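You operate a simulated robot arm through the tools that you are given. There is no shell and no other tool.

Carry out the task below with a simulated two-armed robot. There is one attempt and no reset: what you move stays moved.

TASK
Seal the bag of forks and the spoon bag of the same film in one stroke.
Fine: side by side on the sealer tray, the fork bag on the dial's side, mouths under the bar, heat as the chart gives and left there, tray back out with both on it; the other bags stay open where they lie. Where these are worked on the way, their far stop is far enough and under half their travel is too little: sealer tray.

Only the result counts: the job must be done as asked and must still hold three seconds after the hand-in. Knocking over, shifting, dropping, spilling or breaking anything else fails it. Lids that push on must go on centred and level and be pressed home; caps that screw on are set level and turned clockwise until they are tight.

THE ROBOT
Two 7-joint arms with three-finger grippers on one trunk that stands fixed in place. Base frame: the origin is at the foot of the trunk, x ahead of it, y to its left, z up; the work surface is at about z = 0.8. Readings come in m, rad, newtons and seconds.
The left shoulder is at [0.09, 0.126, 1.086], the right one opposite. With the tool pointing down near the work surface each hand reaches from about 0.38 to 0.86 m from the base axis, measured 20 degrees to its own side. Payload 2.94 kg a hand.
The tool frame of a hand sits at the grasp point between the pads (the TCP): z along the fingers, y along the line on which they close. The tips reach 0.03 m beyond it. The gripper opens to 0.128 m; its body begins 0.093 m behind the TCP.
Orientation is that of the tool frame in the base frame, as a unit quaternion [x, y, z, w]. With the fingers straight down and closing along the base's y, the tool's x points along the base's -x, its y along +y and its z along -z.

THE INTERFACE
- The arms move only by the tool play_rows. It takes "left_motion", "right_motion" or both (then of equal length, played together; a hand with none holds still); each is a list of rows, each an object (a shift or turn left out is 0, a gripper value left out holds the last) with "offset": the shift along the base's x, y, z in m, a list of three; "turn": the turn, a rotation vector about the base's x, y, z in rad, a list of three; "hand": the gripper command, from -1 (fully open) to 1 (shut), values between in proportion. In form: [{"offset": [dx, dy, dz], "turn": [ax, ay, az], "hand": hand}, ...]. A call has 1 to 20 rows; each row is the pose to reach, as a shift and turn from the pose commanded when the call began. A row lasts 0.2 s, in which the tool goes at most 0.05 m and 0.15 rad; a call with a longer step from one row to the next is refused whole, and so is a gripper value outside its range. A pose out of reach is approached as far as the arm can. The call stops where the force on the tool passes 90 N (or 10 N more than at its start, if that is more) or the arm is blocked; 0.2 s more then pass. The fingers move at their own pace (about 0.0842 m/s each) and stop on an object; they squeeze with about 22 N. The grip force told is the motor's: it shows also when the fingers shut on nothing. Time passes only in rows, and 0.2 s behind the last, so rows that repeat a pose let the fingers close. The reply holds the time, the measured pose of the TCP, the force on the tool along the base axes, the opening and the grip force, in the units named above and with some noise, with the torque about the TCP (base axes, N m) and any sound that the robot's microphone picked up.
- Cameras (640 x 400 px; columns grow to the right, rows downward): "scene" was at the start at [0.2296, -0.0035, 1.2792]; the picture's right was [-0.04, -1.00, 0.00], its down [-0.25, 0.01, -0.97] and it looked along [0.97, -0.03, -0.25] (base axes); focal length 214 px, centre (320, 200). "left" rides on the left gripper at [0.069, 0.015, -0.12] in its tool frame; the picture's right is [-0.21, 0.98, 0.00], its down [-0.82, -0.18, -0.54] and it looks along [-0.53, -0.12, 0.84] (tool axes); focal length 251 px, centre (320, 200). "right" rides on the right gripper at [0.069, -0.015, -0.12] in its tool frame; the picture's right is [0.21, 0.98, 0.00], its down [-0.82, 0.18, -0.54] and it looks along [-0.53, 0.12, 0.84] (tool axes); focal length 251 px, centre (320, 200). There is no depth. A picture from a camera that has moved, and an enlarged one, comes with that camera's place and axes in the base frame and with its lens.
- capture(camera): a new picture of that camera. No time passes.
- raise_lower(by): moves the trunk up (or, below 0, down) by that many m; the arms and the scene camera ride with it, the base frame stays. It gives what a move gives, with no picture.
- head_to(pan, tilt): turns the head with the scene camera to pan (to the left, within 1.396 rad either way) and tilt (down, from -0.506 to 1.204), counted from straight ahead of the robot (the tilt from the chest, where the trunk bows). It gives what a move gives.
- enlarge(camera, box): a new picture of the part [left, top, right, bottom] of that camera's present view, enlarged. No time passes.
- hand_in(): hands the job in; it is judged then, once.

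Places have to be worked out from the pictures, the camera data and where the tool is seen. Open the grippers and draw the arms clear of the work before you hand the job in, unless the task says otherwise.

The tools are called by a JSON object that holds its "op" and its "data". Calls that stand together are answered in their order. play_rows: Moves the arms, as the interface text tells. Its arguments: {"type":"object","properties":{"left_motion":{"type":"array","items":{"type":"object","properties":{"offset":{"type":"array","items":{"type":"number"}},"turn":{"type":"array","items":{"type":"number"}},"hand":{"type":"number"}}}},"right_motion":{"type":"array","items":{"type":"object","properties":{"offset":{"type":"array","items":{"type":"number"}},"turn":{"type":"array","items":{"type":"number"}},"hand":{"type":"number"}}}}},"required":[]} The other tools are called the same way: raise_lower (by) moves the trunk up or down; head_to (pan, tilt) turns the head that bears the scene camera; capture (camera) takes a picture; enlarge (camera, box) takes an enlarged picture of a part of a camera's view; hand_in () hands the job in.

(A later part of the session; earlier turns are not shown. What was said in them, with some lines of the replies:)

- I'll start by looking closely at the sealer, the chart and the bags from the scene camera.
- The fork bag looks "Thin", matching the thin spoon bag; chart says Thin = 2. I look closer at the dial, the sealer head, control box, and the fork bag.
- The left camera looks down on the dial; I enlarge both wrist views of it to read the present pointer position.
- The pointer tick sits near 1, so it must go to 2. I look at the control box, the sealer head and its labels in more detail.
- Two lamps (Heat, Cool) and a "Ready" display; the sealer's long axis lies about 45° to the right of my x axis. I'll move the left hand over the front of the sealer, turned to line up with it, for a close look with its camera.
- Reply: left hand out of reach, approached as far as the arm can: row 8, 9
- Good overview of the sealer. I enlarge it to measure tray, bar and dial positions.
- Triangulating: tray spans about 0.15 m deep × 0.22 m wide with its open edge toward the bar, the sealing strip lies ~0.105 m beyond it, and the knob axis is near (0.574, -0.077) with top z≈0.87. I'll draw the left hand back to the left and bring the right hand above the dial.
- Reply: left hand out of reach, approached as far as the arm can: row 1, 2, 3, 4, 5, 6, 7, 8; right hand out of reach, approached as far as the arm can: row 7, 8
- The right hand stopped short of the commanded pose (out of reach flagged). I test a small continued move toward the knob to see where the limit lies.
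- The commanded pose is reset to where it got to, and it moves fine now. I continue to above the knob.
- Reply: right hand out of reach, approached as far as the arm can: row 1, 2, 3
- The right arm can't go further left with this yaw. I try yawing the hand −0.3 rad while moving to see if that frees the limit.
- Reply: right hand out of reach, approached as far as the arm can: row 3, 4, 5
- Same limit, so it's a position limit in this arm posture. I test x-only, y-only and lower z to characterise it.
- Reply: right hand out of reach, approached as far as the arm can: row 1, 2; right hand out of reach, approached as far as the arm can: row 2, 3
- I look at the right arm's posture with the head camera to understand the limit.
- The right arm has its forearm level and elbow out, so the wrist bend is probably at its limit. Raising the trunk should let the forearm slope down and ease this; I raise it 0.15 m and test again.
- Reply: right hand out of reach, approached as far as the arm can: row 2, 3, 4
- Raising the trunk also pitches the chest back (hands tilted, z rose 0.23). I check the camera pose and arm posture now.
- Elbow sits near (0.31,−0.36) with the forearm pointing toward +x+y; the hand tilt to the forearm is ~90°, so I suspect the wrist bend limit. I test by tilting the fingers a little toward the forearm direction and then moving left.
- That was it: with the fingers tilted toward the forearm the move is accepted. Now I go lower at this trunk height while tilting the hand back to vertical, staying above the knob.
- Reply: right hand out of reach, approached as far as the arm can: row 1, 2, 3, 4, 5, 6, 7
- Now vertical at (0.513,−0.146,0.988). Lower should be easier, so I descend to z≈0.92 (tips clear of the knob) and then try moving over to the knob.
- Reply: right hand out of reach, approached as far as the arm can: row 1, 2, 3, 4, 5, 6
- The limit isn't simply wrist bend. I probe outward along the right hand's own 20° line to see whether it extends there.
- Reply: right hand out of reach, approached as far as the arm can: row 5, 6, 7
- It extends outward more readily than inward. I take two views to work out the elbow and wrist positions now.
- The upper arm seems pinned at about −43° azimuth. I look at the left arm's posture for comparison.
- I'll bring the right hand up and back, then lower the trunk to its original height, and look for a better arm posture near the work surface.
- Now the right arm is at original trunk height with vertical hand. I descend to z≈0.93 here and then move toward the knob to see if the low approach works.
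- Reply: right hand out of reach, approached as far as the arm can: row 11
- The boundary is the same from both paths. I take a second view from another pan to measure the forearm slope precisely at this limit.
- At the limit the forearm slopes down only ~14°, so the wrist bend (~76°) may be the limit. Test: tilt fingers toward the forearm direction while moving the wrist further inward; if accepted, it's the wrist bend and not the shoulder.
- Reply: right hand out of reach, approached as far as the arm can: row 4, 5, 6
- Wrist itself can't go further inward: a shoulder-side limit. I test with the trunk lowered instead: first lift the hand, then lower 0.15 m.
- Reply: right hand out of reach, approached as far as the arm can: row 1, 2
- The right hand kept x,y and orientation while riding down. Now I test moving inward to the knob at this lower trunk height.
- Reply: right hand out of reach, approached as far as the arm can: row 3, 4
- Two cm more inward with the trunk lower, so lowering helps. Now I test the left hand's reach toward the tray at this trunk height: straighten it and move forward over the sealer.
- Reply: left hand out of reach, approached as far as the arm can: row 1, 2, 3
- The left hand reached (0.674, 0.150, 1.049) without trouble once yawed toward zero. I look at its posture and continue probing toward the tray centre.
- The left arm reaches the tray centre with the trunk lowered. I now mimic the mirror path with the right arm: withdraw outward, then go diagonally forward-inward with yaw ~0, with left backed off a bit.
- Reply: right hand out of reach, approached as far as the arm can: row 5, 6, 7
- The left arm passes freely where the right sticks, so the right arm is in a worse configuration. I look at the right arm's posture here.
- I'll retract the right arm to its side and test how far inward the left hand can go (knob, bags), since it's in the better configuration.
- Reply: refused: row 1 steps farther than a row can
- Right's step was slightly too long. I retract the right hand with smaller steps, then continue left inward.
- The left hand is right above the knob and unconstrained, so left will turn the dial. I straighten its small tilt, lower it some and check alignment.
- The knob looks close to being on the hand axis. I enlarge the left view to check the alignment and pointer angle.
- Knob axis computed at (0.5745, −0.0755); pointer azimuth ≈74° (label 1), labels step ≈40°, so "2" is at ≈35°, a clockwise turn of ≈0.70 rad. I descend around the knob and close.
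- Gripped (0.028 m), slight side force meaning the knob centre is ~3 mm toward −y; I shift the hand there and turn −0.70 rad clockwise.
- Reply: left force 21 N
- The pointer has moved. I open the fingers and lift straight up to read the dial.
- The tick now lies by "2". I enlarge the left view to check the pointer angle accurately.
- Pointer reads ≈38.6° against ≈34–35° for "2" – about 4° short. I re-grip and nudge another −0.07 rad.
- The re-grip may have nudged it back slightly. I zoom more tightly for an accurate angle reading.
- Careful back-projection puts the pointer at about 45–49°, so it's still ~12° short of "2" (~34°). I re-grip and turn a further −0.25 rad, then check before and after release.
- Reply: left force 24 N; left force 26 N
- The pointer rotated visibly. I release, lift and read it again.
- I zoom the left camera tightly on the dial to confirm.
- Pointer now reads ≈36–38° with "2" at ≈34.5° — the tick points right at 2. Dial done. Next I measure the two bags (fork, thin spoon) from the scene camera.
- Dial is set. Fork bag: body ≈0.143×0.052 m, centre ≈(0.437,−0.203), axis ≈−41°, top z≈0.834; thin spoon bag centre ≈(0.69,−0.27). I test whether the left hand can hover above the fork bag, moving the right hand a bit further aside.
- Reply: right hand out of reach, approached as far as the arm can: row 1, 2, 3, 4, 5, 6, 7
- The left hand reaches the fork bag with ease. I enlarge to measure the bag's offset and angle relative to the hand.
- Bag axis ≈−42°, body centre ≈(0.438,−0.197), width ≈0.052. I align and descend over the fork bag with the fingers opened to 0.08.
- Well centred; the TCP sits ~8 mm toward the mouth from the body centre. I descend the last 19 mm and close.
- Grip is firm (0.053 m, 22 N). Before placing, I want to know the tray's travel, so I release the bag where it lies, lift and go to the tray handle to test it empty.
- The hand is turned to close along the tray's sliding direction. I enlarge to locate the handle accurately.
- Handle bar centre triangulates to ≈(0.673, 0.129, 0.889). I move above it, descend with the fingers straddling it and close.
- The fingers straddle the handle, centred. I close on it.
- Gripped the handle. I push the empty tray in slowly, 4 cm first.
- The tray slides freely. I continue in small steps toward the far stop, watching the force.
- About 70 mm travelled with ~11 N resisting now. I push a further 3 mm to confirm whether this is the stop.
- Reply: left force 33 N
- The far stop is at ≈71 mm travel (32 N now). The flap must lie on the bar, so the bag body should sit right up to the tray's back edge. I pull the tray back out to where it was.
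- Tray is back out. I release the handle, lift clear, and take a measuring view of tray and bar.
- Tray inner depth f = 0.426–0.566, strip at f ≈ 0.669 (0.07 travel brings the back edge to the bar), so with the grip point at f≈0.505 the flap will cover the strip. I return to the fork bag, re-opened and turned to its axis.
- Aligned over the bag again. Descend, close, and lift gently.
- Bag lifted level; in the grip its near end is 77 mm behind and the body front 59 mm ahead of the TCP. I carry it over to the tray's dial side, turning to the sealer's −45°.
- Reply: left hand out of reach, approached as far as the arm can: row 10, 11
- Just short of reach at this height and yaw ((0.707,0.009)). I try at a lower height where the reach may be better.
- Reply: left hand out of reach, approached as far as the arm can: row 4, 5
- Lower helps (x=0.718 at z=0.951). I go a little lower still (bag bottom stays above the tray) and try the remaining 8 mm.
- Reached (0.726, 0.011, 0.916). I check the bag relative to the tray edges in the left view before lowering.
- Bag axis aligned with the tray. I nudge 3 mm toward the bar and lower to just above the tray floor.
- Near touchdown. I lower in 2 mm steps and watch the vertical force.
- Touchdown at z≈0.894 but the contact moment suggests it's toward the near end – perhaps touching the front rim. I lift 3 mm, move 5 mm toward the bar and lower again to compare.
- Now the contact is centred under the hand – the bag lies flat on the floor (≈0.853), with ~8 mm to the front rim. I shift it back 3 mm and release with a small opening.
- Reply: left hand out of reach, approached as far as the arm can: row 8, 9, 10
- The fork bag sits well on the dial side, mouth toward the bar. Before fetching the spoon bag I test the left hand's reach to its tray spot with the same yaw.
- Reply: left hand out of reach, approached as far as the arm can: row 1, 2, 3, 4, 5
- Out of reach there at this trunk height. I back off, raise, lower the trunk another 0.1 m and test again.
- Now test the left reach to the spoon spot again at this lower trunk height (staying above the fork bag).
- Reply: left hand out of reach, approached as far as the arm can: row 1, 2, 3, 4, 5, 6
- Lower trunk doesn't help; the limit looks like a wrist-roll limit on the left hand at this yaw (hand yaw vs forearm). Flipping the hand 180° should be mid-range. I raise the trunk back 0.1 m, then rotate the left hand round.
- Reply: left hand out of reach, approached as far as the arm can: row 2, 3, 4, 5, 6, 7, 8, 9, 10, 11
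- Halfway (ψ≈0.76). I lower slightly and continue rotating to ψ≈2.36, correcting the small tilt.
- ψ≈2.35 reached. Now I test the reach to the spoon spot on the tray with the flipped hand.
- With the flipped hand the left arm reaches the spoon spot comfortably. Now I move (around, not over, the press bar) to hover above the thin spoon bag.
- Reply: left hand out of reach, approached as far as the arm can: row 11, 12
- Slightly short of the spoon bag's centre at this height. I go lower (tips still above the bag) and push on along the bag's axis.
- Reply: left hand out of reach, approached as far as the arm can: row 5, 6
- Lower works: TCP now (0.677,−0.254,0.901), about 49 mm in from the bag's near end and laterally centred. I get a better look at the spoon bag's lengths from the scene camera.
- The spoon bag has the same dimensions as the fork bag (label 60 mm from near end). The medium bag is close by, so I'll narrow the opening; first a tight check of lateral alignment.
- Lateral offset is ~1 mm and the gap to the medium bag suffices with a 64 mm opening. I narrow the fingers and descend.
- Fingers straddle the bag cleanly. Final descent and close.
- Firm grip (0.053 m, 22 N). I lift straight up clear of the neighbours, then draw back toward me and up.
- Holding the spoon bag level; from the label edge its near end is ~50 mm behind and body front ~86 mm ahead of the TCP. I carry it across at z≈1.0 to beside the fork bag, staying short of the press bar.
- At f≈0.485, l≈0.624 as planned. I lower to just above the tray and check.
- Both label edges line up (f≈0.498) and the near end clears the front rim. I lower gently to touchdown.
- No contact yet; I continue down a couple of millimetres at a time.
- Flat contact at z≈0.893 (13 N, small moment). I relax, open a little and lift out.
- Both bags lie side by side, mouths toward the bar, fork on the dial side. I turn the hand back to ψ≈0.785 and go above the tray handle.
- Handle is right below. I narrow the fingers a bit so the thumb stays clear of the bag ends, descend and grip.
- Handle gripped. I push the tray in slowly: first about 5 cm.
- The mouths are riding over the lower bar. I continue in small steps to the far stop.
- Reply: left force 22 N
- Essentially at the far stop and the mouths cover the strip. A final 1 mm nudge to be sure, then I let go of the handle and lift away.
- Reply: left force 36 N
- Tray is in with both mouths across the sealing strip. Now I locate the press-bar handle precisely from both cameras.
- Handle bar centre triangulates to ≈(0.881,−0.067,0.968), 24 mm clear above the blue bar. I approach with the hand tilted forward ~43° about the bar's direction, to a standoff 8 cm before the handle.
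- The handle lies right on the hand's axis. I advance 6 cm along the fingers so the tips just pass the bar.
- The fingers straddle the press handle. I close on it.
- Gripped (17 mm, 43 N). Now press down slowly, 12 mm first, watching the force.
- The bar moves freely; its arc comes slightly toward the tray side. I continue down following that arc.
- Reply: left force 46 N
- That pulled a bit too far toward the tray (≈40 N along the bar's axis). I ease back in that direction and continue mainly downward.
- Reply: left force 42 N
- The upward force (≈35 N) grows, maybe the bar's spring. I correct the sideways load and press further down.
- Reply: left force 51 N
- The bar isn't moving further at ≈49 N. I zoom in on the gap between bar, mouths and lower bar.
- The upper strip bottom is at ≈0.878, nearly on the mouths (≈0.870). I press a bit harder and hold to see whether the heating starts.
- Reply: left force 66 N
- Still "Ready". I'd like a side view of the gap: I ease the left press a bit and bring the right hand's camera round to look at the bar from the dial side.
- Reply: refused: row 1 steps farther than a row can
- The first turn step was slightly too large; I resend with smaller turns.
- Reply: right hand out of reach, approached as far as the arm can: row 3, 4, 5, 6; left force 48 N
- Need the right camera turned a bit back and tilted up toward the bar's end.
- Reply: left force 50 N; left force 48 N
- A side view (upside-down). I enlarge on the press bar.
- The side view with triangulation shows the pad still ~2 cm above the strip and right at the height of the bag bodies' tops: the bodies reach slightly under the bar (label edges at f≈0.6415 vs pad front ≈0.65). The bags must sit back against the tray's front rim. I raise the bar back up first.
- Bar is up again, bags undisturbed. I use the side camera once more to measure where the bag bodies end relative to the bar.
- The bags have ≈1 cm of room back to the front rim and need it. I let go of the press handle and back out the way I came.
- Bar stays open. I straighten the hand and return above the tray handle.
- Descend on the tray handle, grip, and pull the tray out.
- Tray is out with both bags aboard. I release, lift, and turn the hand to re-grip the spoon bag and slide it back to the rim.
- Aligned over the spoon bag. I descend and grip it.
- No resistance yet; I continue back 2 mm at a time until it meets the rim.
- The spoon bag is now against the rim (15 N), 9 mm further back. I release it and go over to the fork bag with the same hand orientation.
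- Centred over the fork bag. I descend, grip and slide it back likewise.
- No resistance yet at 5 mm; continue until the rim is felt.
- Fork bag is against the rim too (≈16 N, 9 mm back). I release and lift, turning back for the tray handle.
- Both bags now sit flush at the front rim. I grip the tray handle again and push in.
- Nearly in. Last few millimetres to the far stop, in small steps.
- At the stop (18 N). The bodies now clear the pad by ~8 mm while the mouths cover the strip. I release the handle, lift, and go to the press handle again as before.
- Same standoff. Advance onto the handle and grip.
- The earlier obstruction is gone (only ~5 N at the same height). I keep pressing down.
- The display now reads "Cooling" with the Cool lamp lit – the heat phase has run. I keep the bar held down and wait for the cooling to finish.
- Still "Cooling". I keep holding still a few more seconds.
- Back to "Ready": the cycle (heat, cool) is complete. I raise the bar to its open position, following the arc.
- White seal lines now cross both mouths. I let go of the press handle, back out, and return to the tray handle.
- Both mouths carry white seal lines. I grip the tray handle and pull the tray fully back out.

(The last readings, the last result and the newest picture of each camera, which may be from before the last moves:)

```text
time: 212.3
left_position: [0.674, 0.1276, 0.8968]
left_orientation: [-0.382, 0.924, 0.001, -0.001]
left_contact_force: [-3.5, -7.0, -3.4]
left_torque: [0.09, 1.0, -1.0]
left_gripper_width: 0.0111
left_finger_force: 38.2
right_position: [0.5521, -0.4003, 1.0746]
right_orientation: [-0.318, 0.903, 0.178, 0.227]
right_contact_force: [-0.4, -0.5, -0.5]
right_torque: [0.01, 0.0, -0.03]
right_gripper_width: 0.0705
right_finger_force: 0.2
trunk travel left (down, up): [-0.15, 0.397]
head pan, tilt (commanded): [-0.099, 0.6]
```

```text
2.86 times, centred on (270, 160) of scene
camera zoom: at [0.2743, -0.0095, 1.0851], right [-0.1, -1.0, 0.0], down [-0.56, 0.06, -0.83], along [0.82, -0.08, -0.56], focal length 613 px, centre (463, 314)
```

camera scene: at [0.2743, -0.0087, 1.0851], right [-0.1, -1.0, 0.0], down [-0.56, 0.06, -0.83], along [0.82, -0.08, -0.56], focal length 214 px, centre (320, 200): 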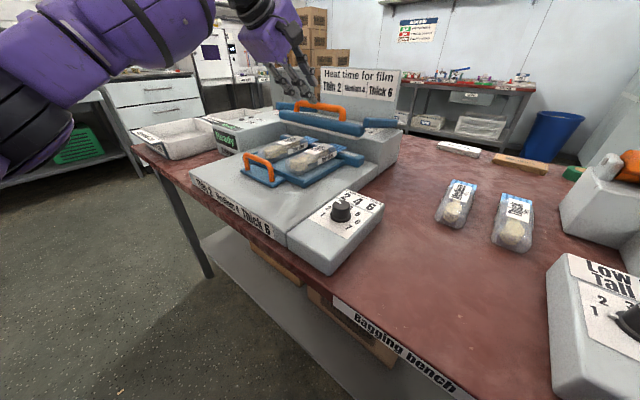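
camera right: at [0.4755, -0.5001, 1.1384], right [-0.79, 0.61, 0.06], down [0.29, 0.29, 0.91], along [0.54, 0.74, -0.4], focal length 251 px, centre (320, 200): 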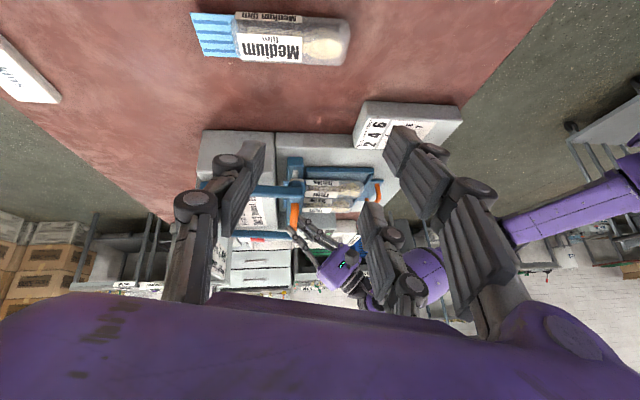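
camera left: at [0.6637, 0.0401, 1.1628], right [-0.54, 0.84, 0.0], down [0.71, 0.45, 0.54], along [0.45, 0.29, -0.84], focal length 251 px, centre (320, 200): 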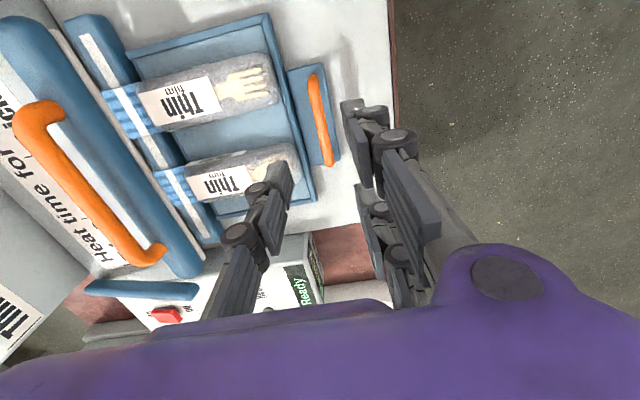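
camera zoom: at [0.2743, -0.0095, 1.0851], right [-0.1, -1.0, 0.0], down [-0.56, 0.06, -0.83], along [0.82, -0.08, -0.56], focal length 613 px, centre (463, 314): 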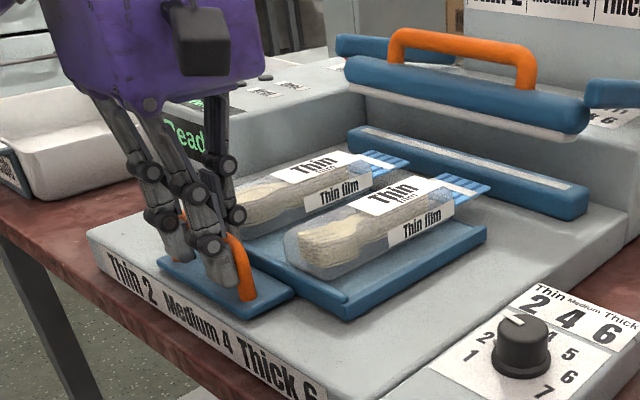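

The tray is fully out with both sealed bags on it. I release the handle and lift the left hand clear.

{"op": "play_rows", "data": {"left_motion": [{"offset": [0, 0, 0], "hand": 0.6}, {"offset": [0, 0, 0], "hand": 0.3}, {"offset": [0, 0, 0.001], "hand": 0.2}, {"offset": [0, 0, 0.02]}, {"offset": [0, 0, 0.06]}, {"offset": [0, 0, 0.1]}, {"offset": [-0.01, 0.01, 0.13], "turn": [0, 0, -0.1]}, {"offset": [-0.03, 0.03, 0.14], "turn": [0, 0, -0.24]}, {"offset": [-0.05, 0.055, 0.15], "turn": [0, 0, -0.38]}, {"offset": [-0.075, 0.08, 0.16], "turn": [0, 0, -0.52]}, {"offset": [-0.1, 0.105, 0.17], "turn": [0, 0, -0.66]}, {"offset": [-0.13, 0.13, 0.18], "turn": [0, 0, -0.78]}, {"offset": [-0.16, 0.15, 0.19], "turn": [0, 0, -0.78], "hand": -1}]}}

{"op": "head_to", "data": {"pan": -0.1, "tilt": 0.65}}

{"op": "capture", "data": {"camera": "scene"}}

{"op": "enlarge", "data": {"camera": "scene", "box": [200, 80, 340, 190]}}

{"op": "enlarge", "data": {"camera": "scene", "box": [300, 160, 390, 240]}}

```text
time: 215.2
left_position: [0.5286, 0.2538, 1.0296]
left_orientation: [-0.001, 1.0, -0.001, 0.0]
left_contact_force: [-0.1, -0.5, -0.2]
left_torque: [-0.03, -0.01, -0.01]
left_gripper_width: 0.1092
left_finger_force: 0.1
left hand out of reach, approached as far as the arm can: row 11, 12, 13
right_position: [0.5535, -0.3994, 1.0754]
right_orientation: [-0.319, 0.903, 0.178, 0.227]
right_contact_force: [0.6, -0.4, -0.6]
right_torque: [-0.02, -0.02, -0.01]
right_gripper_width: 0.0703
right_finger_force: 0.1
trunk travel left (down, up): [-0.15, 0.397]
head pan, tilt (commanded): [-0.099, 0.6]
```

```text
time: 215.8
left_position: [0.5302, 0.2518, 1.0293]
left_orientation: [-0.002, 1.0, 0.0, 0.001]
left_contact_force: [0.4, 0.4, -0.8]
left_torque: [-0.01, 0.03, 0.0]
left_gripper_width: 0.1283
left_finger_force: 0.1
right_position: [0.553, -0.4002, 1.0747]
right_orientation: [-0.318, 0.903, 0.177, 0.228]
right_contact_force: [0.1, -0.4, 0.1]
right_torque: [0.0, 0.02, 0.0]
right_gripper_width: 0.0705
right_finger_force: 0.1
trunk travel left (down, up): [-0.15, 0.397]
head pan, tilt (commanded): [-0.099, 0.649]
```

```text
taken
camera scene: at [0.2727, -0.0088, 1.0808], right [-0.1, -1.0, 0.0], down [-0.6, 0.06, -0.8], along [0.79, -0.08, -0.6], focal length 214 px, centre (320, 200)
```

scene: 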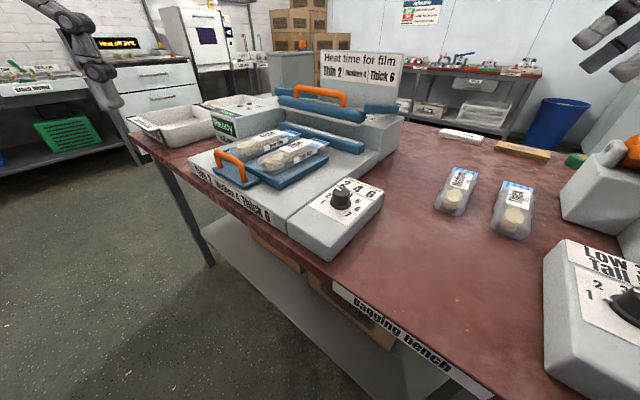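

```text
3.64 times, centred on (270, 135) of scene
camera zoom: at [0.2727, -0.0088, 1.0808], right [-0.1, -1.0, 0.0], down [-0.6, 0.06, -0.8], along [0.79, -0.08, -0.6], focal length 780 px, centre (502, 436)
```

zoom: 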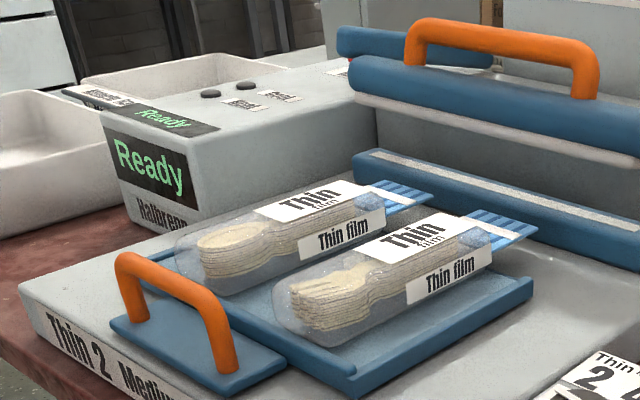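

```text
5.00 times, centred on (345, 200) of scene
camera zoom: at [0.2727, -0.0088, 1.0808], right [-0.1, -1.0, 0.0], down [-0.6, 0.06, -0.8], along [0.79, -0.08, -0.6], focal length 1072 px, centre (195, 200)
```

zoom: 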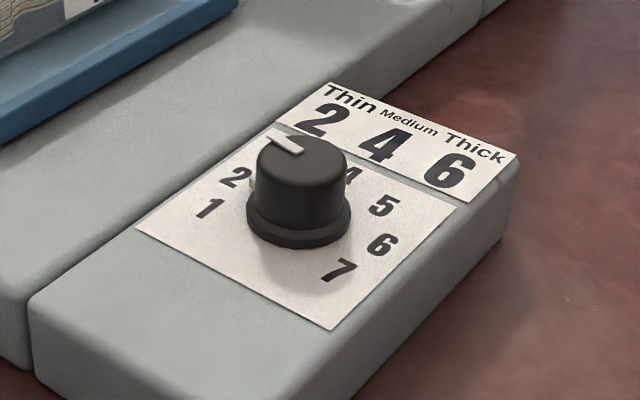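

Dial still at 2, tray out with both bags. I zoom in on the mouths to confirm both seals.

{"op": "enlarge", "data": {"camera": "scene", "box": [285, 115, 335, 155]}}

{"op": "enlarge", "data": {"camera": "right", "box": [255, 130, 395, 230]}}

{"op": "enlarge", "data": {"camera": "scene", "box": [420, 155, 550, 250]}}

```text
10.00 times, centred on (310, 135) of scene
camera zoom: at [0.2727, -0.0088, 1.0808], right [-0.1, -1.0, 0.0], down [-0.6, 0.06, -0.8], along [0.79, -0.08, -0.6], focal length 2145 px, centre (420, 850)
```

zoom: 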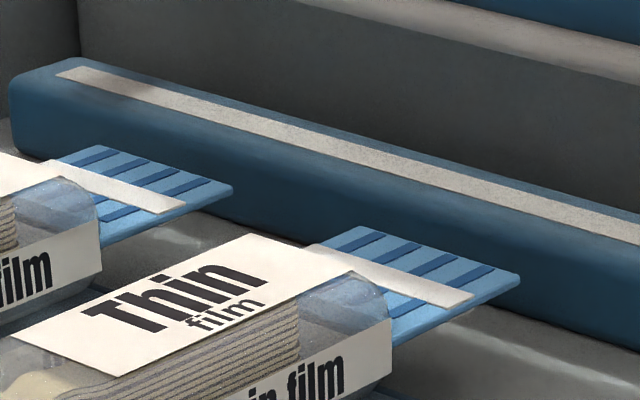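

```text
4.00 times, centred on (325, 180) of right
camera zoom: at [0.4797, -0.5012, 1.1361], right [-0.79, 0.61, 0.06], down [0.29, 0.29, 0.91], along [0.54, 0.74, -0.4], focal length 1006 px, centre (300, 280)
```

zoom: 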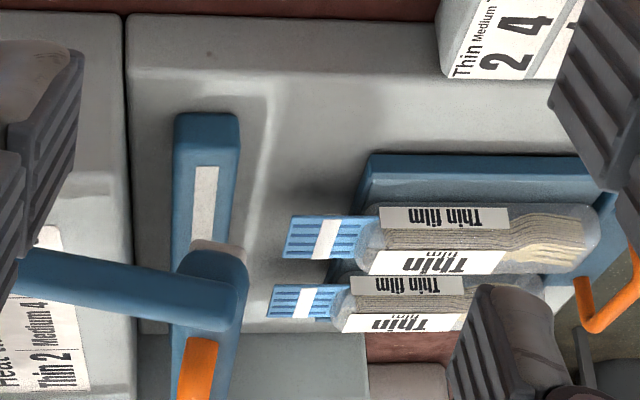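

```text
4.21 times, centred on (485, 202) of scene
camera zoom: at [0.2727, -0.0088, 1.0808], right [-0.1, -1.0, 0.0], down [-0.6, 0.06, -0.8], along [0.79, -0.08, -0.6], focal length 903 px, centre (-375, 190)
```

zoom: 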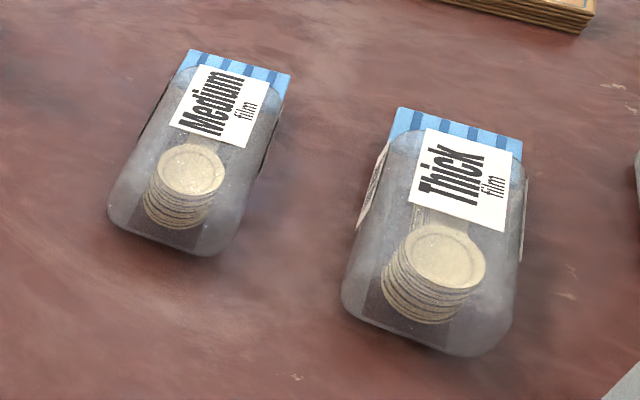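

Both mouths show full-width seal bands; the medium and thick bags lie untouched. I open the right gripper and draw both arms clear of the work.

{"op": "play_rows", "data": {"left_motion": [{"offset": [-0.02, 0.015, 0.01], "hand": -1}, {"offset": [-0.04, 0.03, 0.02]}, {"offset": [-0.06, 0.04, 0.03]}, {"offset": [-0.08, 0.05, 0.03]}, {"offset": [-0.08, 0.05, 0.03]}], "right_motion": [{"offset": [-0.02, -0.005, 0.02], "turn": [-0.1, 0.08, 0], "hand": -1}, {"offset": [-0.04, -0.01, 0.04], "turn": [-0.2, 0.16, 0]}, {"offset": [-0.06, -0.015, 0.055], "turn": [-0.3, 0.24, 0]}, {"offset": [-0.08, -0.02, 0.06], "turn": [-0.3, 0.24, 0]}, {"offset": [-0.09, -0.02, 0.06], "turn": [-0.3, 0.24, 0]}]}}

{"op": "capture", "data": {"camera": "scene"}}

```text
time: 217.0
left_position: [0.4694, 0.2706, 1.0032]
left_orientation: [-0.002, 1.0, -0.001, 0.001]
left_contact_force: [-0.7, -0.5, -0.3]
left_torque: [0.0, 0.03, 0.01]
left_gripper_width: 0.1279
left_finger_force: 0.1
left hand out of reach, approached as far as the arm can: row 1, 2, 3, 4, 5
right_position: [0.4635, -0.4192, 1.1369]
right_orientation: [-0.326, 0.94, 0.078, 0.068]
right_contact_force: [-0.4, -0.9, -0.5]
right_torque: [0.0, 0.03, -0.02]
right_gripper_width: 0.1278
right_finger_force: 0.1
trunk travel left (down, up): [-0.15, 0.397]
head pan, tilt (commanded): [-0.099, 0.649]
```

```text
taken
camera scene: at [0.2728, -0.0085, 1.0808], right [-0.1, -1.0, 0.0], down [-0.6, 0.06, -0.8], along [0.79, -0.08, -0.6], focal length 214 px, centre (320, 200)
```

scene: 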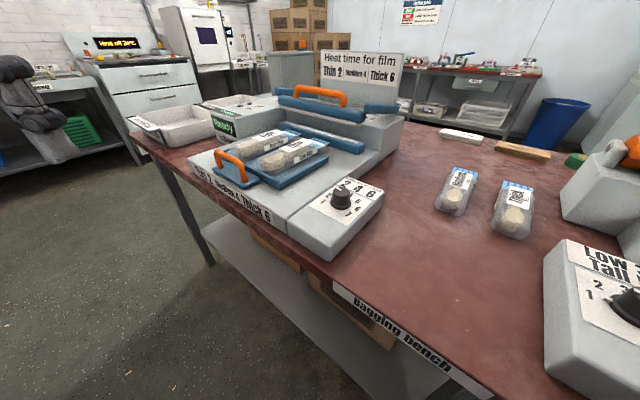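

Both grippers are open and clear. The tray is out with the sealed fork bag on the dial side and the thin spoon bag beside it, the dial is on 2, and everything else is where it was. I hand the job in.

{"op": "hand_in", "data": {}}

```text
The job is handed in.
```

I sealed the fork bag and the thin-film spoon bag together in one heat-and-cool cycle and handed the job in. I don't have the judge's verdict.

- **Bags:** Both sit side by side on the tray with the fork bag on the dial side. The close-up shows a full-width seal line across each mouth.
- **Heat:** The dial was turned from 1 to 2, as the chart gives for thin film, and left there. It took a few grips to reach the 2 mark; the pointer is about 2–3 degrees off it.
- **Tray:** It went in to its far stop and is now back out at its starting position with both bags on it.
- **Other bags:** The medium and thick bags are still open and look unmoved.

My first press was blocked because the bag bodies sat slightly under the bar. The display never left "Ready", so no heat ran. I lifted the bar, slid both bags back against the tray's front rim and pressed again; that second press made the seal.

Both grippers were open and clear of the work at hand-in.
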